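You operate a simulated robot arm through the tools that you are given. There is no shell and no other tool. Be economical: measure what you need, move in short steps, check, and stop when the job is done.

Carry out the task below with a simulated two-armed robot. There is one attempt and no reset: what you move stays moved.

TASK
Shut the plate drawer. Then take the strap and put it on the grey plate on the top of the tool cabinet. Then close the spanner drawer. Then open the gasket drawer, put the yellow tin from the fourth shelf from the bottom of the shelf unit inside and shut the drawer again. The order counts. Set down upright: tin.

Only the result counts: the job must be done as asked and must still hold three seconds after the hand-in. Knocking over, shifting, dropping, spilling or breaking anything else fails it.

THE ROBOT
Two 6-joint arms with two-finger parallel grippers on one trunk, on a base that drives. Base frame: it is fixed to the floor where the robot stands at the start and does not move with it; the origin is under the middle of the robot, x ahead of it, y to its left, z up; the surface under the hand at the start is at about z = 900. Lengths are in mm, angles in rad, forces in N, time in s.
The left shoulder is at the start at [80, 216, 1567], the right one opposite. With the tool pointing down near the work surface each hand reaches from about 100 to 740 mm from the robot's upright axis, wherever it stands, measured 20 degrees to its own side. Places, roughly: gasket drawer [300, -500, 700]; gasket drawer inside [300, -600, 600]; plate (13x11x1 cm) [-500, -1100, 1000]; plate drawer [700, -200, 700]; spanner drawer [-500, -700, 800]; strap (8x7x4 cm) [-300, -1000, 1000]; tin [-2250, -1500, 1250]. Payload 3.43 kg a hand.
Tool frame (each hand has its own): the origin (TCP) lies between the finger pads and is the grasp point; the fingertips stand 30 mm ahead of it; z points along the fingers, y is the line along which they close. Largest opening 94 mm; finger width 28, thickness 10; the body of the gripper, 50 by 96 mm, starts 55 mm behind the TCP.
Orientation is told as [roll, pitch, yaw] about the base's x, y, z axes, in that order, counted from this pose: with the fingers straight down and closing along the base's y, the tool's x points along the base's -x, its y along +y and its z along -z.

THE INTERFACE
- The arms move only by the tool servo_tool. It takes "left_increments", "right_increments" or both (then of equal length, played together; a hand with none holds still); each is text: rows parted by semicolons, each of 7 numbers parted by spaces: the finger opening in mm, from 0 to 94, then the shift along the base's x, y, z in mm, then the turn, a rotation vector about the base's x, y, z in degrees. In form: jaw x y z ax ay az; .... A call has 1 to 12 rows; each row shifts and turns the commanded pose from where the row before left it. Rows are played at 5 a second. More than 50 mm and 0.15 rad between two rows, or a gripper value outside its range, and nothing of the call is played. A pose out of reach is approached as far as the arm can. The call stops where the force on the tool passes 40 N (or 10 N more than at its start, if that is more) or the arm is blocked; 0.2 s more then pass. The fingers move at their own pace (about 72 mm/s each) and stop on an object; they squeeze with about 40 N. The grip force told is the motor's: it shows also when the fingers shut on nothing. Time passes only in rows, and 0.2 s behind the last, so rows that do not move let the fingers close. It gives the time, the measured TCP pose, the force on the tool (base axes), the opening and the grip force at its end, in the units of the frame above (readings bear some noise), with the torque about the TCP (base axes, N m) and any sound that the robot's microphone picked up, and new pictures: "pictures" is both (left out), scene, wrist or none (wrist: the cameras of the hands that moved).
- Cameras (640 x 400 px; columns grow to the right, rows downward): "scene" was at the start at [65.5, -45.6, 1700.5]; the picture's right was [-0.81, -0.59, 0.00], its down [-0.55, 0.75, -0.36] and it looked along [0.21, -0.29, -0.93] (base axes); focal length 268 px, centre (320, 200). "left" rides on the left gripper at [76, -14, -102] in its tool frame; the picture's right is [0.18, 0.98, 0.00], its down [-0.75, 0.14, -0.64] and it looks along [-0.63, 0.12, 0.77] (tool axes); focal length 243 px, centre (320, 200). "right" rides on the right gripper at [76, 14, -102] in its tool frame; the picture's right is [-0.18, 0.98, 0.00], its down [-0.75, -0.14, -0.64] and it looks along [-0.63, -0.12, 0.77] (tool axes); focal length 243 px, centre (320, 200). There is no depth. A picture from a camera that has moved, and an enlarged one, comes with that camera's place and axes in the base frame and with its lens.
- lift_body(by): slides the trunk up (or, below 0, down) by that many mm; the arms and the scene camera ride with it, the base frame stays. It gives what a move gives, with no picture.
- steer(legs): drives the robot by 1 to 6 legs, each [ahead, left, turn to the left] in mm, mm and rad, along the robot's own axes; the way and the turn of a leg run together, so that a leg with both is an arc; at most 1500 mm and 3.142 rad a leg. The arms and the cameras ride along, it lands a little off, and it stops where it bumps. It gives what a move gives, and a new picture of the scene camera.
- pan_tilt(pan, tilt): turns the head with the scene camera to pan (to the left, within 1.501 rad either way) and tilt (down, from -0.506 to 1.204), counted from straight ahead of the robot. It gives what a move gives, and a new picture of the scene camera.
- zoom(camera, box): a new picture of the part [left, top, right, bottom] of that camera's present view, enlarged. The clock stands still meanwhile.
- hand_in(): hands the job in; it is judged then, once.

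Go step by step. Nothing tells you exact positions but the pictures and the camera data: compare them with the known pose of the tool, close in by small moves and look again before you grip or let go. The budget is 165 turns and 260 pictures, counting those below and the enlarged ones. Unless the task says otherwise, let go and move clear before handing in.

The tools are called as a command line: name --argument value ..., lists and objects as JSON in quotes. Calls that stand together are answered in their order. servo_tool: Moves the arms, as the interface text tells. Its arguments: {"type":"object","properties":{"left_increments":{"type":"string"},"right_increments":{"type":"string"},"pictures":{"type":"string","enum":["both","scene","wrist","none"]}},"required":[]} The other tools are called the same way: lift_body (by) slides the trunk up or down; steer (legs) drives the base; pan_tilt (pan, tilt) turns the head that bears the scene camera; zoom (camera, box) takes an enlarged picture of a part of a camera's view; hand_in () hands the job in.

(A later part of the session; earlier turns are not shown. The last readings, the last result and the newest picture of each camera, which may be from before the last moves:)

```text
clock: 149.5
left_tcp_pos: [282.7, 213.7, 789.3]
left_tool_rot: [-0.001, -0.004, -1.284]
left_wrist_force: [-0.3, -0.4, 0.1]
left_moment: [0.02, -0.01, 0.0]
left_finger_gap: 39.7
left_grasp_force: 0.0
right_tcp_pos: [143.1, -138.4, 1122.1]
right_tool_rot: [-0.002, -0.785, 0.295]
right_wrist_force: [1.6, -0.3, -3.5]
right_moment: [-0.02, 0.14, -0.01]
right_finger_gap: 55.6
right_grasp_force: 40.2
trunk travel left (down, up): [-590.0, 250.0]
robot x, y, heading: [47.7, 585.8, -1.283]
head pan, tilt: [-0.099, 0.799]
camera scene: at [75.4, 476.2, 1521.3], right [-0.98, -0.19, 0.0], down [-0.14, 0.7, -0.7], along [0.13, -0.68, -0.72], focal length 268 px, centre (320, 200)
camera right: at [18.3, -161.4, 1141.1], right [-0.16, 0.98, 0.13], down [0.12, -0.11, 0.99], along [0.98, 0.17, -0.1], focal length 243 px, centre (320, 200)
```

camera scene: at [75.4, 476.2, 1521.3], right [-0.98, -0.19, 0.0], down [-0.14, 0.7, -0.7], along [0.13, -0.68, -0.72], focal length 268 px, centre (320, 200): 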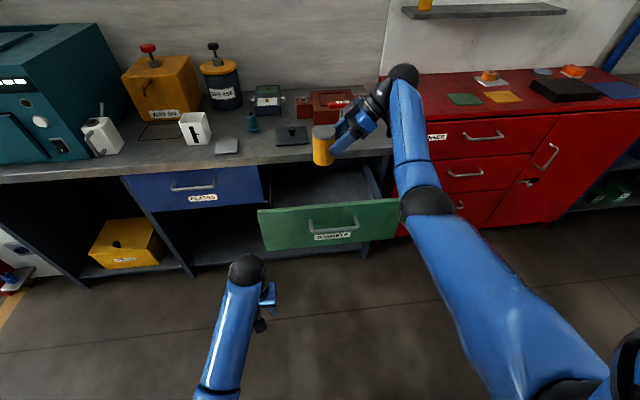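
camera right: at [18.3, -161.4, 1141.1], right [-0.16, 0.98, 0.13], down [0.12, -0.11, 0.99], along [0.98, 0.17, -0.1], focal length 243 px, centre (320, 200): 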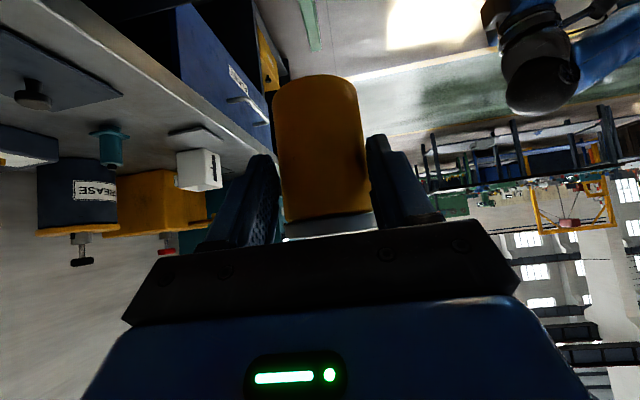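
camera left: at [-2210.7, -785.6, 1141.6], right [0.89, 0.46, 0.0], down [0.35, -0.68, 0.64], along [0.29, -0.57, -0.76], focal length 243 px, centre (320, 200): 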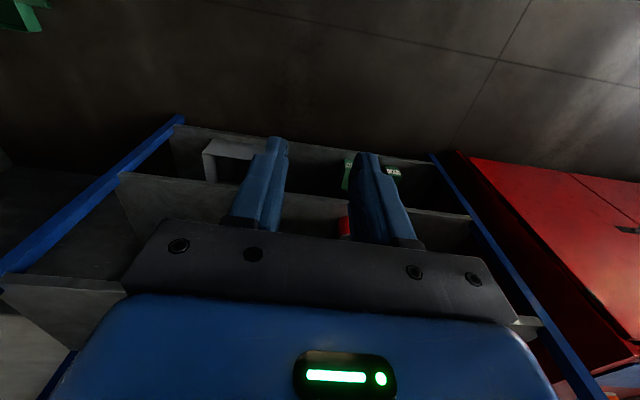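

zoom --camera "scene" --box '[230, 120, 430, 260]'

```text
2.86 times, centred on (330, 190) of scene
camera zoom: at [75.4, 476.2, 1521.3], right [-0.98, -0.19, 0.0], down [-0.14, 0.7, -0.7], along [0.13, -0.68, -0.72], focal length 766 px, centre (291, 229)
```

zoom: 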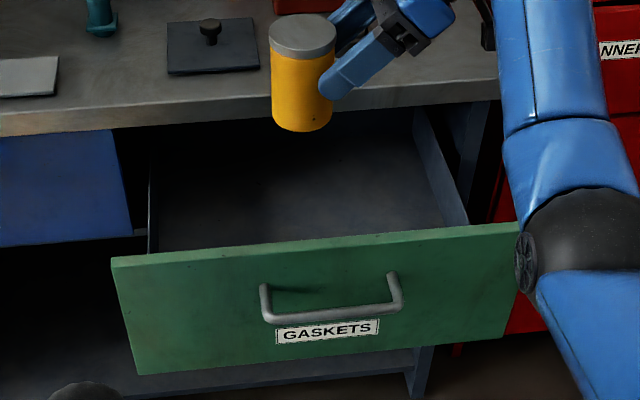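

The tin sits near the fingertips and is upright. I'll move it over the drawer interior and partly down, then compare with the drawer walls.

servo_tool --right_increments "40 14.8 -23.7 -30 0 0 0;40 14.8 -23.7 -30 0 0 0;40 14.8 -23.7 -30 0 0 0;40 14.8 -23.7 -30 0 0 0;40 14.8 -23.7 -30 0 0 0;40 0 0 0 0 0 0" --pictures "both"

```text
clock: 150.9
left_tcp_pos: [284.6, 214.6, 790.2]
left_tool_rot: [-0.001, -0.003, -1.283]
left_wrist_force: [1.2, -1.2, 0.8]
left_moment: [0.01, 0.04, -0.02]
left_finger_gap: 40.1
left_grasp_force: 0.1
right_tcp_pos: [180.8, -161.1, 985.4]
right_tool_rot: [-0.001, -0.786, 0.292]
right_wrist_force: [0.2, 0.4, -2.5]
right_moment: [-0.05, 0.12, 0.01]
right_finger_gap: 55.6
right_grasp_force: 40.4
right hand out of reach, approached as far as the arm can: row 2, 3, 4, 5
trunk travel left (down, up): [-590.0, 250.0]
robot x, y, heading: [48.7, 586.5, -1.283]
head pan, tilt: [-0.099, 0.799]
camera scene: at [75.3, 476.6, 1521.3], right [-0.98, -0.19, 0.0], down [-0.14, 0.7, -0.7], along [0.13, -0.68, -0.72], focal length 268 px, centre (320, 200)
camera right: at [56.1, -183.4, 1003.5], right [-0.16, 0.98, 0.13], down [0.12, -0.11, 0.99], along [0.98, 0.17, -0.1], focal length 243 px, centre (320, 200)
```

scene: 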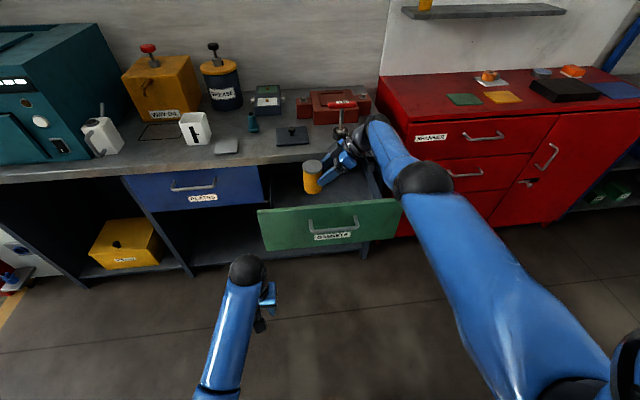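
right: 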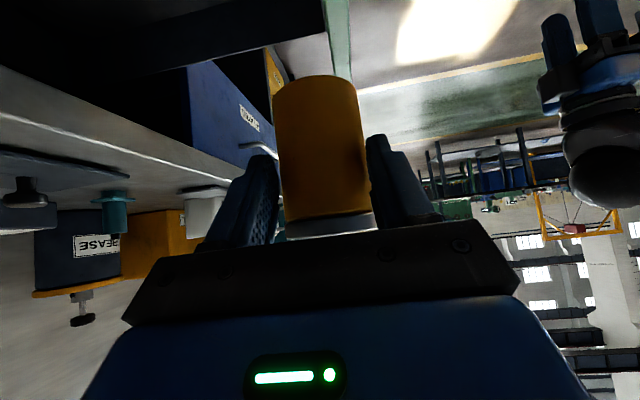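

Drawer front wall top is at v≈−196…−172 and the bench edge at ≈−410, so the target is v≈−303. Driving ahead 95 mm.

steer --legs '[[95, 0, 0]]'

zoom --camera "right" --box '[0, 0, 640, 400]'

zoom --camera "scene" --box '[230, 120, 430, 260]'

```text
clock: 152.0
left_tcp_pos: [310.1, 125.0, 791.1]
left_tool_rot: [0.001, -0.005, -1.282]
left_wrist_force: [0.0, -0.2, 0.4]
left_moment: [0.0, -0.01, 0.0]
left_finger_gap: 39.9
left_grasp_force: 0.0
right_tcp_pos: [208.4, -248.3, 987.2]
right_tool_rot: [-0.005, -0.786, 0.297]
right_wrist_force: [1.2, -0.1, -4.0]
right_moment: [-0.05, 0.12, 0.01]
right_finger_gap: 55.9
right_grasp_force: 40.3
trunk travel left (down, up): [-590.0, 250.0]
robot x, y, heading: [77.5, 492.1, -1.281]
head pan, tilt: [-0.099, 0.799]
camera scene: at [101.7, 388.7, 1521.7], right [-0.98, -0.19, 0.0], down [-0.13, 0.7, -0.7], along [0.13, -0.69, -0.72], focal length 268 px, centre (320, 200)
```

scene: 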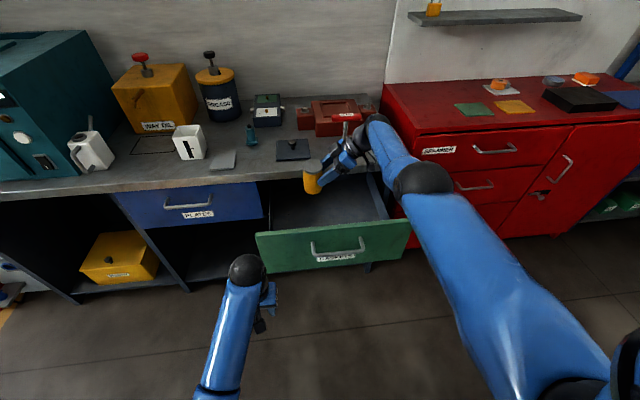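

```text
1.00 times, centred on (320, 200) of right (not enlarged: the box is as wide or as high as the picture)
camera zoom: at [82.5, -272.1, 1005.1], right [-0.16, 0.98, 0.13], down [0.12, -0.11, 0.99], along [0.98, 0.17, -0.1], focal length 243 px, centre (320, 200)
```

zoom: 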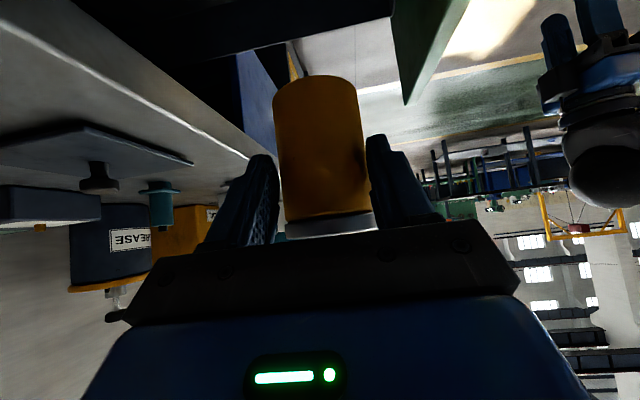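

```text
2.86 times, centred on (330, 190) of scene
camera zoom: at [101.7, 388.7, 1521.7], right [-0.98, -0.19, 0.0], down [-0.13, 0.7, -0.7], along [0.13, -0.69, -0.72], focal length 766 px, centre (291, 229)
```

zoom: 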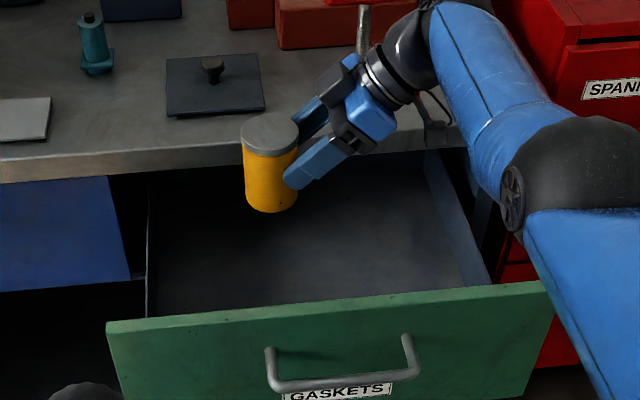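

Margins look about 45 mm on both sides. Lowering the trunk 180 mm so the tin goes down into the drawer.

lift_body --by -120

servo_tool --right_increments "40 0 0 0 0 0 0" --pictures "both"

```text
clock: 153.5
left_tcp_pos: [309.6, 123.2, 669.7]
left_tool_rot: [-0.002, -0.005, -1.282]
left_wrist_force: [-0.8, -0.5, 0.1]
left_moment: [0.02, -0.04, -0.03]
left_finger_gap: 40.0
left_grasp_force: 0.1
right_tcp_pos: [208.6, -250.5, 865.2]
right_tool_rot: [-0.002, -0.786, 0.295]
right_wrist_force: [0.1, 0.7, -3.0]
right_moment: [-0.02, 0.11, 0.01]
right_finger_gap: 55.6
right_grasp_force: 40.2
trunk travel left (down, up): [-470.0, 370.0]
robot x, y, heading: [73.3, 494.1, -1.278]
head pan, tilt: [-0.099, 0.799]
```

```text
clock: 153.9
left_tcp_pos: [310.1, 123.7, 668.8]
left_tool_rot: [-0.001, -0.004, -1.283]
left_wrist_force: [0.0, -0.5, -0.6]
left_moment: [0.0, 0.02, -0.04]
left_finger_gap: 40.1
left_grasp_force: 0.2
right_tcp_pos: [208.1, -251.4, 865.0]
right_tool_rot: [0.0, -0.785, 0.291]
right_wrist_force: [0.2, -0.3, -2.8]
right_moment: [-0.03, 0.13, 0.0]
right_finger_gap: 55.4
right_grasp_force: 40.0
trunk travel left (down, up): [-470.0, 370.0]
robot x, y, heading: [76.3, 493.3, -1.281]
head pan, tilt: [-0.099, 0.799]
camera scene: at [102.5, 385.4, 1401.3], right [-0.98, -0.19, 0.0], down [-0.14, 0.7, -0.7], along [0.13, -0.68, -0.72], focal length 268 px, centre (320, 200)
camera right: at [83.0, -274.2, 883.1], right [-0.16, 0.98, 0.13], down [0.12, -0.11, 0.99], along [0.98, 0.17, -0.1], focal length 243 px, centre (320, 200)
```

scene: 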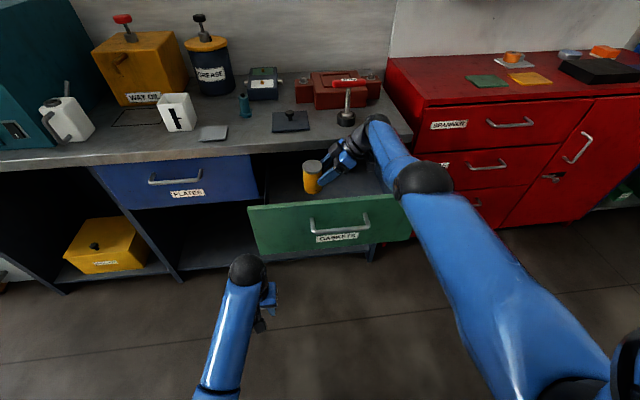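
right: 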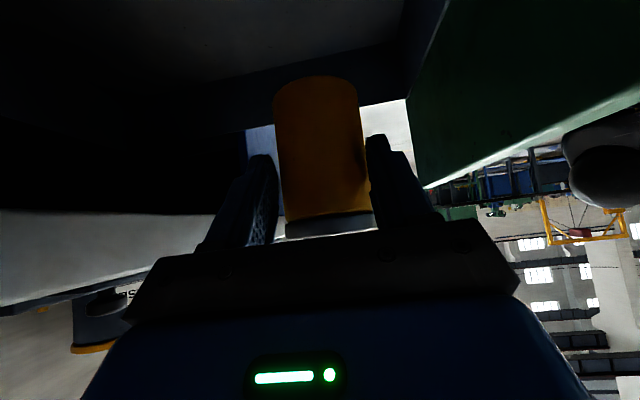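

The tin is inside the drawer walls with clearance. Lowering another 90 mm with the trunk, then gently to contact.

lift_body --by -90

servo_tool --right_increments "40 0 0 -8 0 0 0;40 0 0 0 0 0 0" --pictures "both"

```text
clock: 155.2
left_tcp_pos: [310.9, 124.2, 581.2]
left_tool_rot: [-0.001, -0.003, -1.282]
left_wrist_force: [0.9, 0.9, 0.6]
left_moment: [0.02, 0.01, 0.0]
left_finger_gap: 40.0
left_grasp_force: 0.1
right_tcp_pos: [207.3, -251.0, 775.5]
right_tool_rot: [-0.002, -0.786, 0.291]
right_wrist_force: [-0.3, -0.4, -2.3]
right_moment: [-0.03, 0.07, -0.01]
right_finger_gap: 55.5
right_grasp_force: 40.3
trunk travel left (down, up): [-380.0, 460.0]
robot x, y, heading: [76.3, 496.1, -1.283]
head pan, tilt: [-0.099, 0.799]
```

```text
clock: 155.8
left_tcp_pos: [310.4, 125.7, 580.9]
left_tool_rot: [-0.001, -0.003, -1.283]
left_wrist_force: [-0.4, 1.0, -0.1]
left_moment: [0.0, -0.01, 0.0]
left_finger_gap: 39.7
left_grasp_force: 0.1
right_tcp_pos: [206.3, -248.9, 767.9]
right_tool_rot: [-0.002, -0.786, 0.292]
right_wrist_force: [0.4, 0.5, -3.2]
right_moment: [-0.04, 0.13, 0.03]
right_finger_gap: 55.6
right_grasp_force: 40.0
trunk travel left (down, up): [-380.0, 460.0]
robot x, y, heading: [73.9, 495.1, -1.282]
head pan, tilt: [-0.099, 0.799]
camera scene: at [102.4, 386.0, 1311.3], right [-0.98, -0.19, 0.0], down [-0.14, 0.7, -0.7], along [0.13, -0.68, -0.72], focal length 268 px, centre (320, 200)
camera right: at [82.1, -272.4, 785.3], right [-0.16, 0.98, 0.13], down [0.12, -0.11, 0.99], along [0.98, 0.17, -0.1], focal length 243 px, centre (320, 200)
```

scene: 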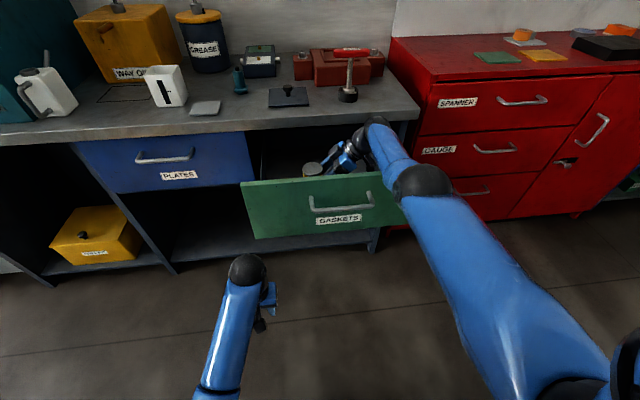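
right: 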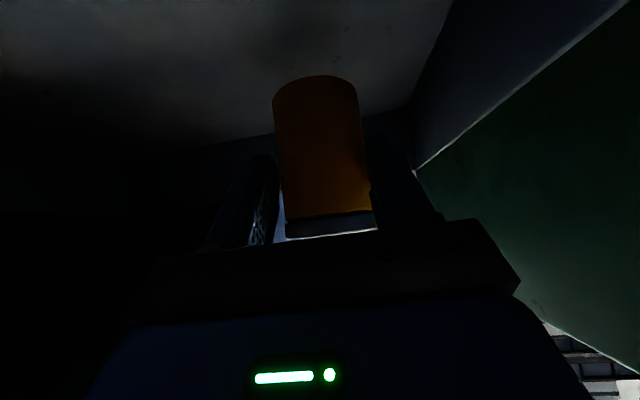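

Floor appears at z≈640. I'll lower the last ~60 mm with the arm (keeping the elbow high), watching the force.

servo_tool --right_increments "40 0 0 -10 0 0 0;40 0 0 -10 0 0 0;40 0 0 -10 0 0 0;40 0 0 0 0 0 0" --pictures "wrist"

```text
clock: 156.8
left_tcp_pos: [311.9, 124.0, 580.1]
left_tool_rot: [-0.001, -0.004, -1.283]
left_wrist_force: [-0.3, 0.0, -0.2]
left_moment: [-0.03, 0.02, 0.0]
left_finger_gap: 40.1
left_grasp_force: 0.1
right_tcp_pos: [205.1, -242.6, 738.2]
right_tool_rot: [0.001, -0.786, 0.291]
right_wrist_force: [-0.5, -0.3, -3.1]
right_moment: [-0.04, 0.09, -0.05]
right_finger_gap: 55.3
right_grasp_force: 39.6
right hand out of reach, approached as far as the arm can: row 1, 3
trunk travel left (down, up): [-380.0, 460.0]
robot x, y, heading: [73.5, 493.9, -1.28]
head pan, tilt: [-0.099, 0.799]
camera right: at [79.5, -266.3, 756.2], right [-0.16, 0.98, 0.13], down [0.12, -0.11, 0.99], along [0.98, 0.17, -0.1], focal length 243 px, centre (320, 200)
```

right: 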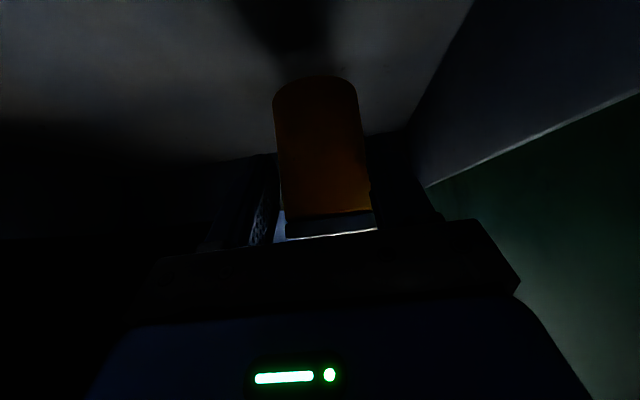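

servo_tool --right_increments "40 0 0 -6 0 0 0;40 0 0 -6 0 0 0;40 0 0 -4 0 0 0;40 0 0 0 0 0 0" --pictures "wrist"

```text
clock: 157.8
left_tcp_pos: [310.5, 127.6, 582.7]
left_tool_rot: [-0.002, -0.009, -1.283]
left_wrist_force: [0.1, -0.5, -1.2]
left_moment: [0.0, 0.0, 0.0]
left_finger_gap: 40.0
left_grasp_force: 0.0
right_tcp_pos: [202.7, -238.3, 733.0]
right_tool_rot: [-0.025, -0.784, 0.307]
right_wrist_force: [-0.7, 0.6, -3.2]
right_moment: [-0.04, 0.12, 0.01]
right_finger_gap: 55.2
right_grasp_force: 40.3
right hand out of reach, approached as far as the arm can: row 3
trunk travel left (down, up): [-380.0, 460.0]
robot x, y, heading: [75.6, 497.8, -1.28]
head pan, tilt: [-0.099, 0.799]
camera right: at [77.5, -261.2, 752.0], right [-0.16, 0.98, 0.11], down [0.11, -0.1, 0.99], along [0.98, 0.17, -0.1], focal length 243 px, centre (320, 200)
```

right: 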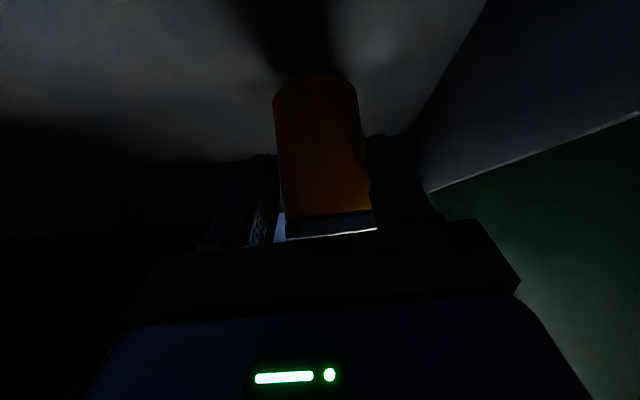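

zoom --camera "scene" --box '[230, 80, 470, 240]'

```text
2.50 times, centred on (350, 160) of scene
camera zoom: at [101.7, 393.9, 1312.6], right [-0.98, -0.19, 0.0], down [-0.13, 0.7, -0.7], along [0.13, -0.69, -0.71], focal length 670 px, centre (245, 300)
```

zoom: 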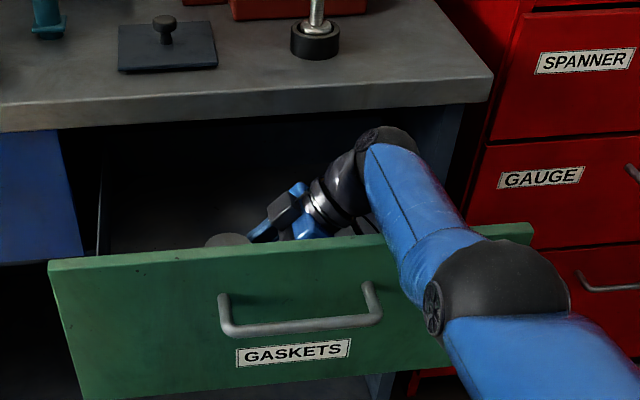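

The arm is at its reach limit there, so I'll raise the tin slightly, nudge the base 30 mm closer, and resume lowering.

servo_tool --right_increments "40 0 0 8 0 0 0;40 0 0 0 0 0 0" --pictures "none"

steer --legs '[[30, 0, 0]]'

```text
clock: 158.4
left_tcp_pos: [310.1, 126.9, 582.6]
left_tool_rot: [-0.001, -0.011, -1.283]
left_wrist_force: [-0.3, 0.5, -0.1]
left_moment: [0.04, -0.01, 0.01]
left_finger_gap: 39.9
left_grasp_force: 0.1
right_tcp_pos: [203.1, -238.0, 744.2]
right_tool_rot: [-0.027, -0.784, 0.309]
right_wrist_force: [0.3, -0.5, -3.9]
right_moment: [-0.04, 0.08, -0.02]
right_finger_gap: 55.3
right_grasp_force: 39.3
trunk travel left (down, up): [-380.0, 460.0]
robot x, y, heading: [76.5, 494.5, -1.285]
head pan, tilt: [-0.099, 0.799]
```

```text
clock: 159.2
left_tcp_pos: [318.1, 99.7, 583.0]
left_tool_rot: [-0.002, -0.01, -1.282]
left_wrist_force: [0.0, -0.3, 0.5]
left_moment: [0.01, 0.01, 0.02]
left_finger_gap: 39.8
left_grasp_force: 0.1
right_tcp_pos: [212.7, -265.4, 743.4]
right_tool_rot: [-0.03, -0.783, 0.313]
right_wrist_force: [0.8, 0.6, -3.0]
right_moment: [-0.02, 0.09, -0.03]
right_finger_gap: 55.3
right_grasp_force: 40.3
trunk travel left (down, up): [-380.0, 460.0]
robot x, y, heading: [85.7, 469.2, -1.276]
head pan, tilt: [-0.099, 0.799]
camera scene: at [109.7, 367.0, 1312.2], right [-0.98, -0.19, 0.0], down [-0.13, 0.7, -0.7], along [0.13, -0.69, -0.71], focal length 268 px, centre (320, 200)
```

scene: 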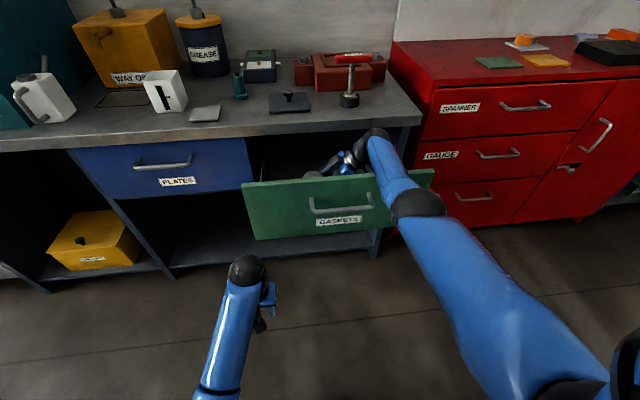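

The left hand's pitch reading suggests the body is being tilted slightly — the right forearm is probably resting on the drawer front. I'll raise the trunk to relieve it.

lift_body --by 40

zoom --camera "scene" --box '[230, 80, 470, 240]'

```text
clock: 160.0
left_tcp_pos: [318.7, 95.8, 618.6]
left_tool_rot: [0.001, -0.001, -1.283]
left_wrist_force: [0.0, 0.5, -0.6]
left_moment: [0.04, 0.0, -0.02]
left_finger_gap: 39.8
left_grasp_force: 0.1
right_tcp_pos: [213.8, -271.2, 775.1]
right_tool_rot: [-0.015, -0.785, 0.302]
right_wrist_force: [-0.8, -0.1, -2.8]
right_moment: [-0.03, 0.12, 0.01]
right_finger_gap: 55.1
right_grasp_force: 40.1
trunk travel left (down, up): [-420.0, 420.0]
robot x, y, heading: [82.1, 469.6, -1.286]
head pan, tilt: [-0.099, 0.799]
```

```text
2.50 times, centred on (350, 160) of scene
camera zoom: at [111.0, 356.2, 1351.0], right [-0.98, -0.19, 0.0], down [-0.14, 0.71, -0.7], along [0.13, -0.68, -0.72], focal length 670 px, centre (245, 300)
```

zoom: 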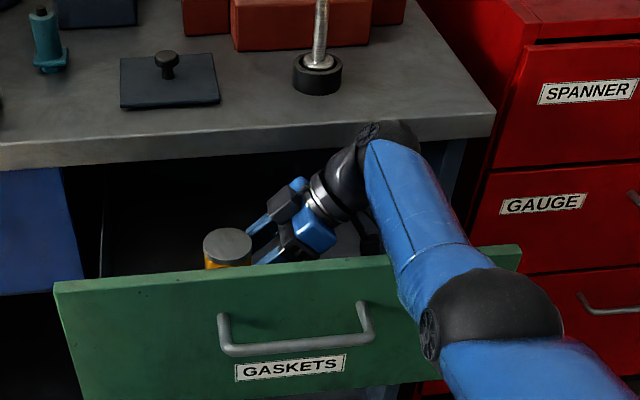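

Contact relieved. Now with the trunk higher, I'll lower using the arm only and watch the body tilt as a contact cue.

servo_tool --right_increments "40 0 0 -10 0 0 0;40 0 0 -10 0 0 0;40 0 0 -10 0 0 0;40 0 0 0 0 0 0;40 0 0 0 0 0 0" --pictures "wrist"

```text
clock: 161.2
left_tcp_pos: [319.2, 96.2, 620.5]
left_tool_rot: [-0.002, -0.006, -1.282]
left_wrist_force: [0.1, -0.2, 0.5]
left_moment: [-0.01, 0.0, 0.04]
left_finger_gap: 39.9
left_grasp_force: 0.1
right_tcp_pos: [209.8, -267.0, 746.8]
right_tool_rot: [-0.016, -0.786, 0.304]
right_wrist_force: [-0.4, 0.1, -2.1]
right_moment: [-0.04, 0.07, -0.02]
right_finger_gap: 55.2
right_grasp_force: 39.4
right hand out of reach, approached as far as the arm can: row 2
trunk travel left (down, up): [-420.0, 420.0]
robot x, y, heading: [84.9, 471.3, -1.281]
head pan, tilt: [-0.099, 0.799]
camera right: at [84.5, -288.9, 765.8], right [-0.16, 0.98, 0.12], down [0.11, -0.1, 0.99], along [0.98, 0.17, -0.09], focal length 243 px, centre (320, 200)
```

right: 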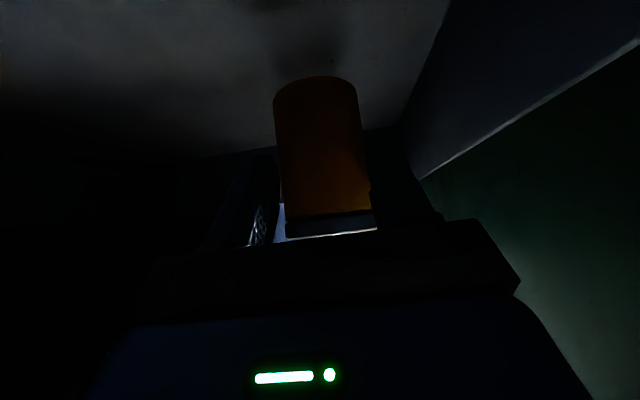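

Elbow sag is limiting: I'll go up, pull the hand back, drive the robot closer and use a higher trunk so the forearm slopes steeply over the drawer front.

lift_body --by 230

servo_tool --left_increments "40 30 30 0 0 0 0;40 30 30 0 0 0 0;40 20 25 0 0 0 0;40 0 0 0 0 0 0;40 0 0 0 0 0 0" --right_increments "40 -12 38 3 0.9 0 0;40 -12 38 0 0 0 0;40 -12 38 0 0 0 0;40 -12 38 0 0 0 0;40 0 0 0 0 0 0" --pictures "both"

```text
clock: 163.7
left_tcp_pos: [318.7, 94.6, 849.4]
left_tool_rot: [-0.001, -0.002, -1.282]
left_wrist_force: [0.1, -0.4, 0.4]
left_moment: [0.03, -0.02, 0.0]
left_finger_gap: 39.8
left_grasp_force: 0.0
right_tcp_pos: [210.1, -266.0, 978.8]
right_tool_rot: [-0.018, -0.786, 0.304]
right_wrist_force: [0.5, 0.0, -2.9]
right_moment: [-0.02, 0.15, 0.0]
right_finger_gap: 55.3
right_grasp_force: 40.2
trunk travel left (down, up): [-650.0, 190.0]
robot x, y, heading: [86.0, 466.9, -1.281]
head pan, tilt: [-0.099, 0.799]
```

```text
clock: 164.9
left_tcp_pos: [398.8, 180.9, 850.3]
left_tool_rot: [0.001, -0.004, -1.282]
left_wrist_force: [0.6, -0.5, 0.4]
left_moment: [0.04, 0.05, 0.04]
left_finger_gap: 39.9
left_grasp_force: 0.1
right_tcp_pos: [161.2, -114.3, 981.2]
right_tool_rot: [0.005, -0.789, 0.288]
right_wrist_force: [0.8, 0.3, -3.5]
right_moment: [-0.01, 0.1, 0.05]
right_finger_gap: 54.8
right_grasp_force: 39.9
trunk travel left (down, up): [-650.0, 190.0]
robot x, y, heading: [88.9, 468.6, -1.28]
head pan, tilt: [-0.099, 0.799]
camera scene: at [111.2, 357.1, 1581.3], right [-0.98, -0.19, 0.0], down [-0.14, 0.7, -0.7], along [0.13, -0.68, -0.72], focal length 268 px, centre (320, 200)
camera right: at [36.8, -138.0, 998.5], right [-0.16, 0.98, 0.13], down [0.11, -0.12, 0.99], along [0.98, 0.17, -0.09], focal length 243 px, centre (320, 200)
camera left: at [363.6, 250.1, 951.1], right [0.89, 0.46, 0.0], down [0.35, -0.68, 0.64], along [0.29, -0.57, -0.76], focal length 243 px, centre (320, 200)
```

scene: 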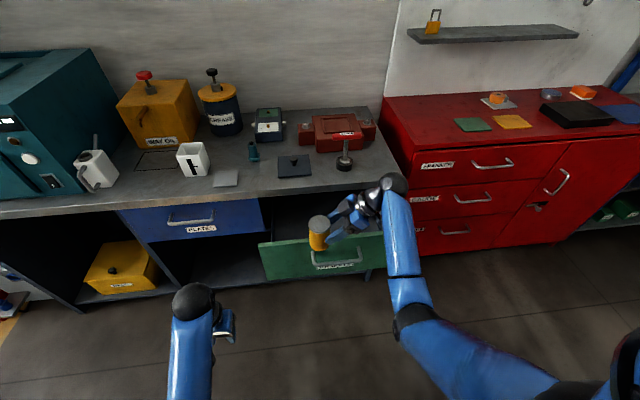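
right: 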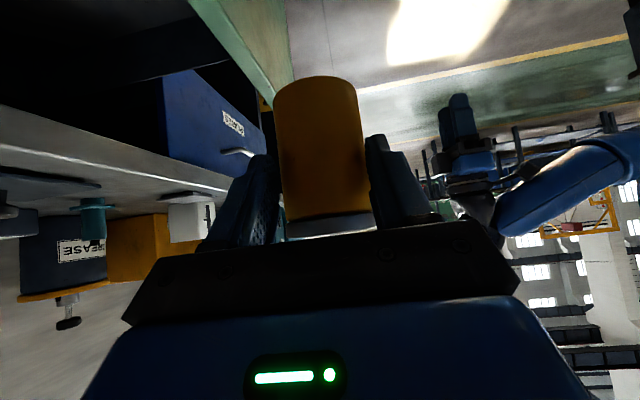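
left: 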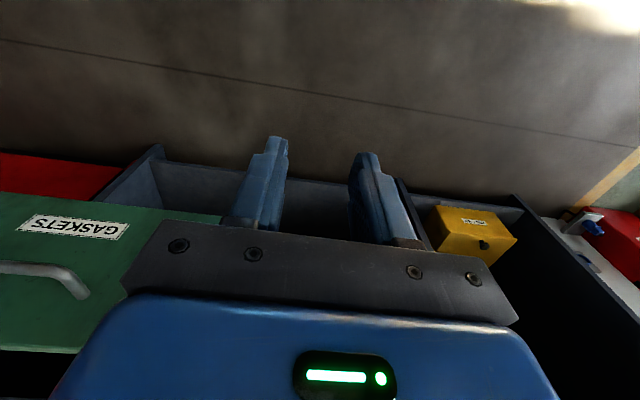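

Panel position unchanged (outer face v≈−178, inner ≈−212). Driving ahead 155 mm to bring the tin over the middle of the opening.

steer --legs '[[155, 0, 0]]'

servo_tool --right_increments "40 0 0 -30 0 0 0;40 0 0 -30 0 0 0;40 0 0 -30 0 0 0;40 0 0 0 0 0 0" --pictures "both"

```text
clock: 166.2
left_tcp_pos: [442.4, 36.8, 849.9]
left_tool_rot: [0.002, -0.005, -1.284]
left_wrist_force: [1.0, 0.4, -0.6]
left_moment: [-0.03, 0.0, 0.0]
left_finger_gap: 40.1
left_grasp_force: 0.0
right_tcp_pos: [203.6, -260.2, 982.2]
right_tool_rot: [0.002, -0.789, 0.292]
right_wrist_force: [-0.5, 0.2, -3.1]
right_moment: [-0.03, 0.13, -0.03]
right_finger_gap: 55.1
right_grasp_force: 40.0
trunk travel left (down, up): [-650.0, 190.0]
robot x, y, heading: [126.1, 319.3, -1.281]
head pan, tilt: [-0.099, 0.799]
camera scene: at [153.2, 214.6, 1581.6], right [-0.98, -0.19, 0.0], down [-0.13, 0.7, -0.7], along [0.13, -0.69, -0.72], focal length 268 px, centre (320, 200)
```

scene: 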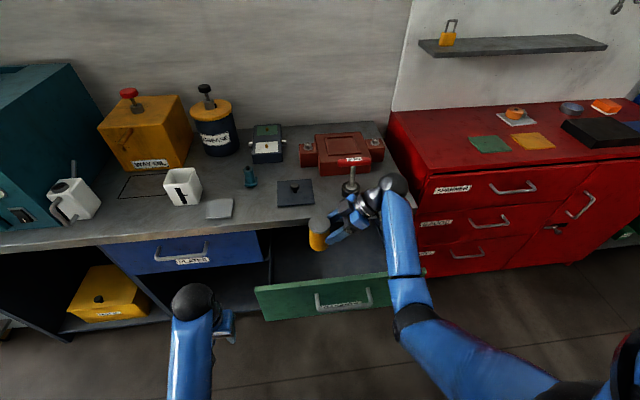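

```text
clock: 167.2
left_tcp_pos: [443.2, 35.7, 849.8]
left_tool_rot: [0.001, -0.005, -1.282]
left_wrist_force: [0.5, 1.1, -0.2]
left_moment: [0.02, 0.05, -0.02]
left_finger_gap: 40.3
left_grasp_force: 0.0
right_tcp_pos: [205.2, -258.5, 890.8]
right_tool_rot: [0.004, -0.788, 0.287]
right_wrist_force: [-0.2, 0.1, -3.5]
right_moment: [-0.02, 0.09, 0.03]
right_finger_gap: 54.5
right_grasp_force: 40.3
trunk travel left (down, up): [-650.0, 190.0]
robot x, y, heading: [129.2, 321.6, -1.285]
head pan, tilt: [-0.099, 0.799]
camera scene: at [154.0, 211.7, 1581.3], right [-0.98, -0.19, 0.0], down [-0.13, 0.7, -0.7], along [0.13, -0.68, -0.72], focal length 268 px, centre (320, 200)
camera right: at [80.0, -283.3, 908.2], right [-0.16, 0.98, 0.13], down [0.11, -0.12, 0.99], along [0.98, 0.17, -0.09], focal length 243 px, centre (320, 200)
```

scene: 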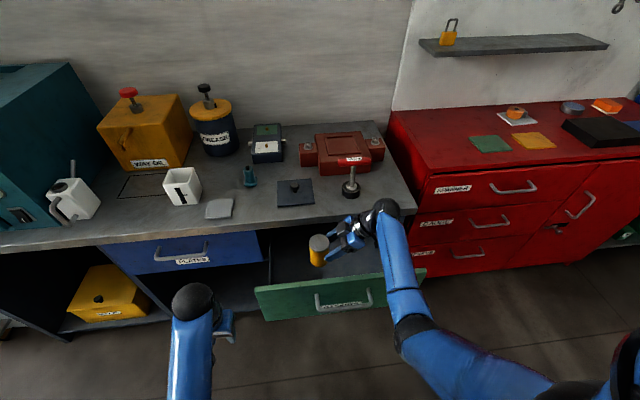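
right: 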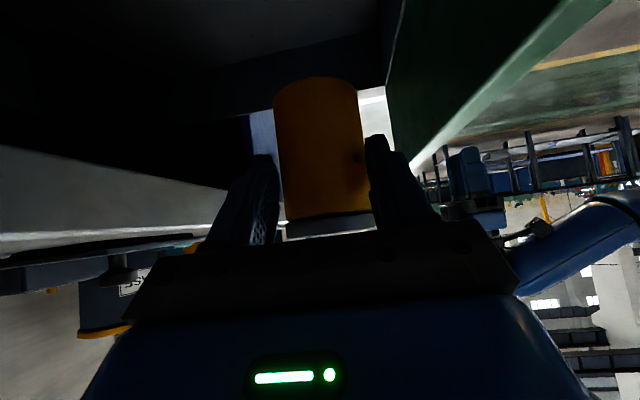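

Good clearance now. Continuing down with the arm.

servo_tool --right_increments "40 0 -2 -30 0 0 0;40 0 0 -30 0 0 0;40 0 0 -30 0 0 0;40 0 0 -30 0 0 0;40 0 0 -15 0 0 0;40 0 0 0 0 0 0" --pictures "both"

```text
clock: 168.7
left_tcp_pos: [442.1, 35.0, 848.9]
left_tool_rot: [-0.001, -0.003, -1.283]
left_wrist_force: [-0.1, 0.0, 1.0]
left_moment: [-0.02, -0.02, -0.01]
left_finger_gap: 39.9
left_grasp_force: 0.1
right_tcp_pos: [204.7, -262.8, 757.1]
right_tool_rot: [0.005, -0.789, 0.288]
right_wrist_force: [-0.1, 0.4, -2.6]
right_moment: [-0.04, 0.11, -0.01]
right_finger_gap: 54.6
right_grasp_force: 39.6
trunk travel left (down, up): [-650.0, 190.0]
robot x, y, heading: [125.7, 318.5, -1.283]
head pan, tilt: [-0.099, 0.799]
camera scene: at [154.0, 211.8, 1581.3], right [-0.98, -0.19, 0.0], down [-0.13, 0.7, -0.7], along [0.13, -0.68, -0.72], focal length 268 px, centre (320, 200)
camera right: at [79.4, -285.9, 773.8], right [-0.16, 0.98, 0.13], down [0.11, -0.12, 0.99], along [0.98, 0.17, -0.09], focal length 243 px, centre (320, 200)
```

scene: 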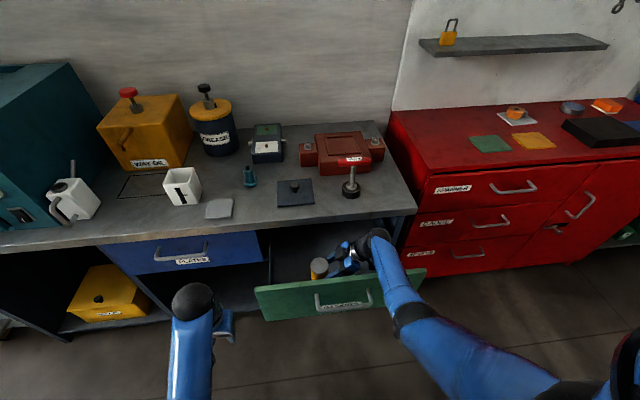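
right: 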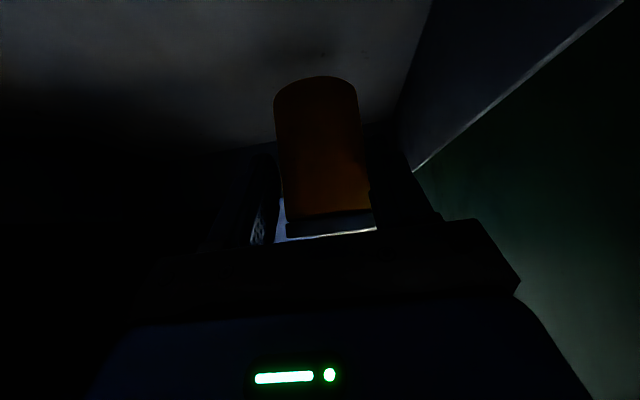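

No body tilt and no reach warnings now. Lowering in small steps to touch the floor.

servo_tool --right_increments "40 0 0 -8 0 0 0;40 0 0 -8 0 0 0;40 0 0 -6 0 0 0;40 0 0 -4 0 0 0;40 0 0 0 0 0 0;40 0 0 0 0 0 0" --pictures "wrist"

```text
clock: 170.1
left_tcp_pos: [443.2, 35.2, 849.5]
left_tool_rot: [-0.001, -0.003, -1.282]
left_wrist_force: [-0.2, 0.1, 0.1]
left_moment: [0.01, 0.0, 0.01]
left_finger_gap: 40.1
left_grasp_force: 0.0
right_tcp_pos: [203.9, -262.2, 731.2]
right_tool_rot: [0.005, -0.79, 0.289]
right_wrist_force: [-0.7, 0.1, -2.9]
right_moment: [-0.03, 0.1, 0.0]
right_finger_gap: 54.8
right_grasp_force: 40.1
trunk travel left (down, up): [-650.0, 190.0]
robot x, y, heading: [125.4, 321.1, -1.283]
head pan, tilt: [-0.099, 0.799]
camera right: at [79.3, -286.0, 747.4], right [-0.16, 0.98, 0.13], down [0.11, -0.12, 0.99], along [0.98, 0.17, -0.09], focal length 243 px, centre (320, 200)
```

right: 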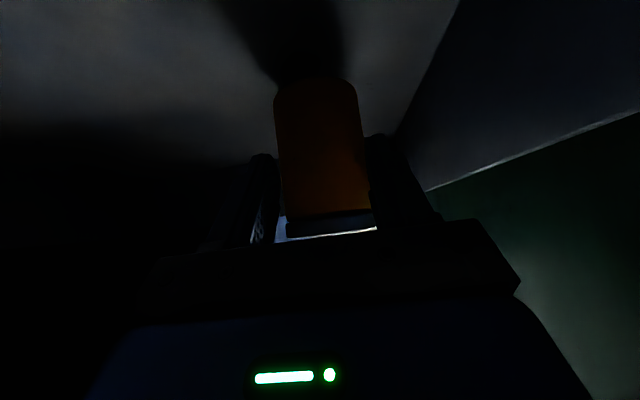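

servo_tool --right_increments "40 0 0 -4 0 0 0;40 0 0 -4 0 0 0;40 0 0 0 0 0 0" --pictures "none"

servo_tool --right_increments "40 0 0 -3 0 0 0;40 0 0 -3 0 0 0;40 0 0 0 0 0 0" --pictures "wrist"

```text
clock: 170.8
left_tcp_pos: [443.1, 35.7, 848.8]
left_tool_rot: [0.0, -0.004, -1.283]
left_wrist_force: [0.5, -0.7, 0.0]
left_moment: [-0.02, -0.02, 0.0]
left_finger_gap: 40.2
left_grasp_force: 0.1
right_tcp_pos: [204.6, -263.4, 721.4]
right_tool_rot: [0.004, -0.788, 0.289]
right_wrist_force: [0.5, 0.3, -2.7]
right_moment: [-0.03, 0.07, -0.01]
right_finger_gap: 54.6
right_grasp_force: 39.8
trunk travel left (down, up): [-650.0, 190.0]
robot x, y, heading: [128.3, 318.4, -1.283]
head pan, tilt: [-0.099, 0.799]
```

```text
clock: 171.7
left_tcp_pos: [441.4, 35.4, 850.2]
left_tool_rot: [-0.002, -0.004, -1.283]
left_wrist_force: [0.2, 0.4, 0.2]
left_moment: [0.0, 0.02, -0.01]
left_finger_gap: 39.8
left_grasp_force: 0.0
right_tcp_pos: [205.0, -262.0, 716.3]
right_tool_rot: [0.004, -0.788, 0.287]
right_wrist_force: [-0.4, -0.4, -1.2]
right_moment: [-0.08, 0.04, 0.01]
right_finger_gap: 54.5
right_grasp_force: 40.1
trunk travel left (down, up): [-650.0, 190.0]
robot x, y, heading: [127.1, 320.7, -1.284]
head pan, tilt: [-0.099, 0.799]
camera right: at [79.6, -285.9, 734.0], right [-0.16, 0.98, 0.13], down [0.11, -0.12, 0.99], along [0.98, 0.17, -0.09], focal length 243 px, centre (320, 200)
```

right: 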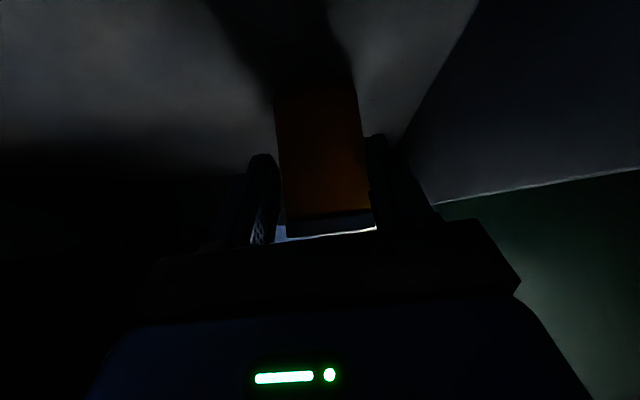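

First contact felt. One more small step.

servo_tool --right_increments "40 0 0 -2 0 0 0;40 0 0 0 0 0 0" --pictures "none"

```text
clock: 172.2
left_tcp_pos: [442.7, 34.9, 850.6]
left_tool_rot: [0.0, -0.003, -1.283]
left_wrist_force: [0.9, -0.3, 0.2]
left_moment: [0.01, 0.02, -0.01]
left_finger_gap: 40.1
left_grasp_force: 0.0
right_tcp_pos: [204.5, -262.8, 715.9]
right_tool_rot: [-0.002, -0.791, 0.29]
right_wrist_force: [-2.0, 0.2, 14.0]
right_moment: [0.15, 0.02, 0.02]
right_finger_gap: 54.4
right_grasp_force: 40.4
trunk travel left (down, up): [-650.0, 190.0]
robot x, y, heading: [128.0, 317.3, -1.282]
head pan, tilt: [-0.099, 0.799]
```

The tin stands on the drawer floor (contact ~15 N). Easing 1 mm, opening, and withdrawing along the tool axis.

servo_tool --right_increments "54 0 0 1 0 0 0;62 0 0 0 0 0 0;78 0 0 0 0 0 0;78 0 0 0 0 0 0;78 -14 -4.4 15 0 0 0;78 -24 -7.4 25 0 0 0;78 -30 -9.4 32 0 0 0;78 0 0 40 0 0 0;78 0 0 45 0 0 0" --pictures "both"

```text
clock: 174.2
left_tcp_pos: [442.6, 35.5, 848.8]
left_tool_rot: [0.0, -0.004, -1.284]
left_wrist_force: [-0.8, -0.2, -0.5]
left_moment: [0.04, -0.02, -0.05]
left_finger_gap: 39.9
left_grasp_force: 0.1
right_tcp_pos: [136.5, -282.1, 871.7]
right_tool_rot: [0.006, -0.788, 0.285]
right_wrist_force: [0.2, 0.1, 0.1]
right_moment: [-0.03, 0.01, -0.01]
right_finger_gap: 78.1
right_grasp_force: 0.0
trunk travel left (down, up): [-650.0, 190.0]
robot x, y, heading: [130.6, 325.3, -1.285]
head pan, tilt: [-0.099, 0.799]
camera scene: at [154.2, 212.7, 1581.3], right [-0.98, -0.19, 0.0], down [-0.13, 0.7, -0.7], along [0.13, -0.69, -0.72], focal length 268 px, centre (320, 200)
camera right: at [11.4, -305.8, 889.9], right [-0.16, 0.98, 0.13], down [0.11, -0.12, 0.99], along [0.98, 0.17, -0.09], focal length 243 px, centre (320, 200)
```

scene: 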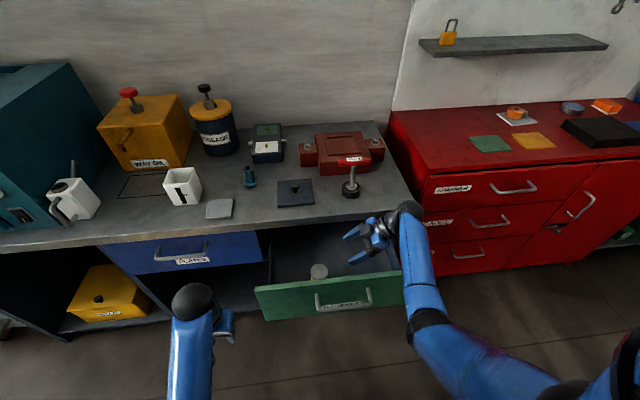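
right: 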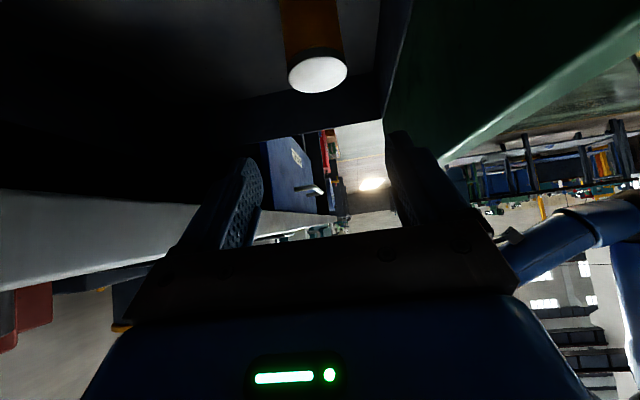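

The tin stands upright in the drawer. Withdrawing the right hand up and away from the bench.

servo_tool --right_increments "78 0 0 45 0 0 0;78 0 0 45 0 0 0;78 -6 20 40 0 0 0;78 -13 42 0 0 0 0;78 -13 42 0 0 0 0;78 -13 42 0 0 0 0;78 -13 42 0 0 0 0;78 -13 42 0 0 0 0" --pictures "scene"

```text
clock: 176.1
left_tcp_pos: [442.8, 36.0, 851.2]
left_tool_rot: [-0.001, -0.004, -1.283]
left_wrist_force: [0.4, 0.1, 1.0]
left_moment: [-0.01, -0.04, 0.02]
left_finger_gap: 40.2
left_grasp_force: 0.0
right_tcp_pos: [130.4, -71.4, 933.4]
right_tool_rot: [-0.002, -0.79, 0.29]
right_wrist_force: [0.2, 0.7, 0.1]
right_moment: [-0.02, 0.06, -0.02]
right_finger_gap: 78.2
right_grasp_force: 0.1
right hand out of reach, approached as far as the arm can: row 3, 4, 5, 6, 7, 8
trunk travel left (down, up): [-650.0, 190.0]
robot x, y, heading: [127.6, 322.3, -1.284]
head pan, tilt: [-0.099, 0.799]
camera scene: at [153.4, 214.4, 1581.6], right [-0.98, -0.19, 0.0], down [-0.13, 0.7, -0.7], along [0.13, -0.69, -0.72], focal length 268 px, centre (320, 200)
```

scene: 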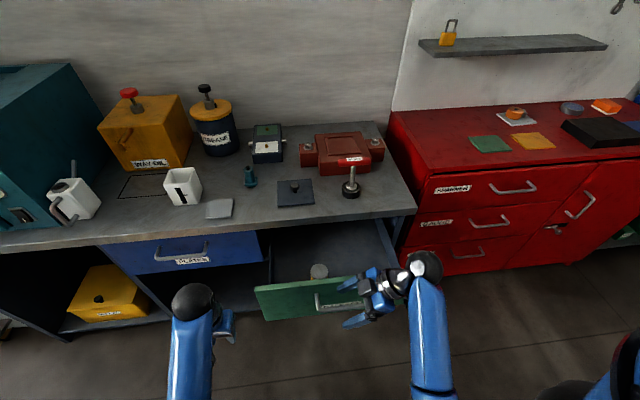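

Now I'll use the left hand (already pointing down) to close: back 40 mm, then strafe right 305 mm so it lines up with the gasket handle.

steer --legs '[[-45, 0, 0], [0, -305, 0]]'

lift_body --by -70

servo_tool --left_increments "0 0 0 0 0 0 0;0 0 0 0 0 0 0" --pictures "both"

```text
clock: 178.6
left_tcp_pos: [136.8, -9.2, 848.8]
left_tool_rot: [-0.003, -0.003, -1.284]
left_wrist_force: [-0.1, -0.7, 0.6]
left_moment: [0.0, 0.01, 0.01]
left_finger_gap: 40.1
left_grasp_force: 0.1
right_tcp_pos: [-175.1, -116.6, 932.6]
right_tool_rot: [-0.001, -0.788, 0.288]
right_wrist_force: [1.1, 0.6, -0.3]
right_moment: [-0.02, 0.01, 0.0]
right_finger_gap: 78.0
right_grasp_force: 0.1
trunk travel left (down, up): [-650.0, 190.0]
robot x, y, heading: [-175.7, 278.3, -1.281]
head pan, tilt: [-0.099, 0.799]
camera scene: at [-150.6, 168.8, 1581.3], right [-0.98, -0.19, 0.0], down [-0.13, 0.7, -0.7], along [0.13, -0.69, -0.72], focal length 268 px, centre (320, 200)
```

scene: 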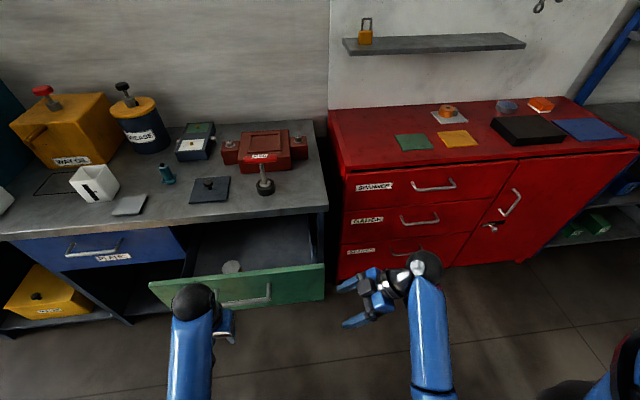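

```text
clock: 179.7
left_tcp_pos: [134.7, -9.1, 779.6]
left_tool_rot: [0.0, -0.004, -1.285]
left_wrist_force: [0.8, -0.5, -0.1]
left_moment: [0.01, -0.03, 0.03]
left_finger_gap: 40.0
left_grasp_force: 0.1
right_tcp_pos: [-175.5, -116.3, 863.3]
right_tool_rot: [0.0, -0.79, 0.288]
right_wrist_force: [0.2, 0.1, -0.2]
right_moment: [0.02, 0.03, -0.01]
right_finger_gap: 78.1
right_grasp_force: 0.1
trunk travel left (down, up): [-580.0, 260.0]
robot x, y, heading: [-177.9, 275.8, -1.282]
head pan, tilt: [-0.099, 0.799]
```

```text
clock: 180.3
left_tcp_pos: [137.1, -7.8, 779.6]
left_tool_rot: [0.001, -0.004, -1.284]
left_wrist_force: [0.1, 0.4, 0.4]
left_moment: [-0.01, 0.0, 0.01]
left_finger_gap: 0.0
left_grasp_force: 32.6
right_tcp_pos: [-176.8, -117.2, 863.5]
right_tool_rot: [-0.001, -0.791, 0.288]
right_wrist_force: [-0.1, 0.1, 0.7]
right_moment: [-0.02, 0.0, 0.0]
right_finger_gap: 78.2
right_grasp_force: 0.0
trunk travel left (down, up): [-580.0, 260.0]
robot x, y, heading: [-175.8, 276.5, -1.281]
head pan, tilt: [-0.099, 0.799]
camera scene: at [-152.6, 168.4, 1511.3], right [-0.98, -0.19, 0.0], down [-0.13, 0.7, -0.7], along [0.13, -0.68, -0.72], focal length 268 px, centre (320, 200)
camera left: at [99.6, 60.5, 881.3], right [0.89, 0.45, 0.0], down [0.35, -0.68, 0.64], along [0.29, -0.57, -0.76], focal length 243 px, centre (320, 200)
```

scene: 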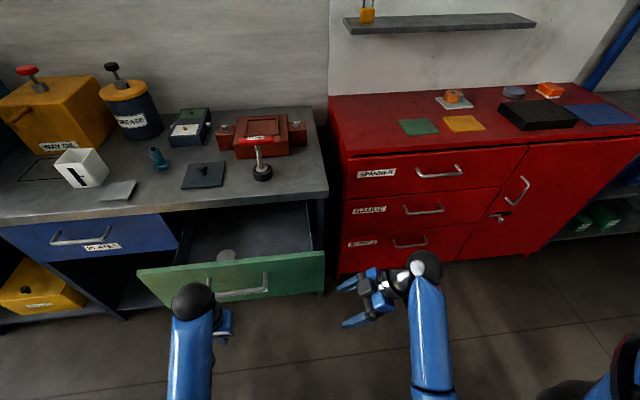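
left: 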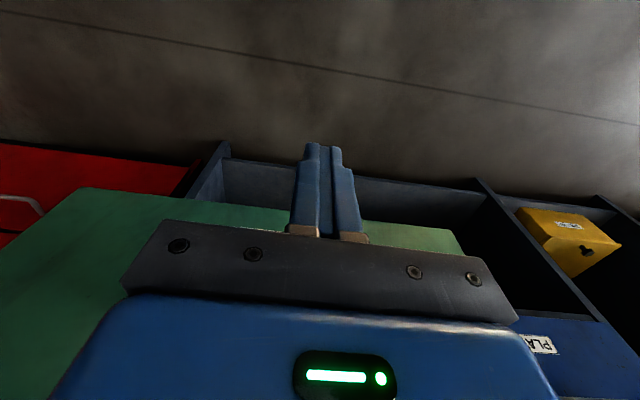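

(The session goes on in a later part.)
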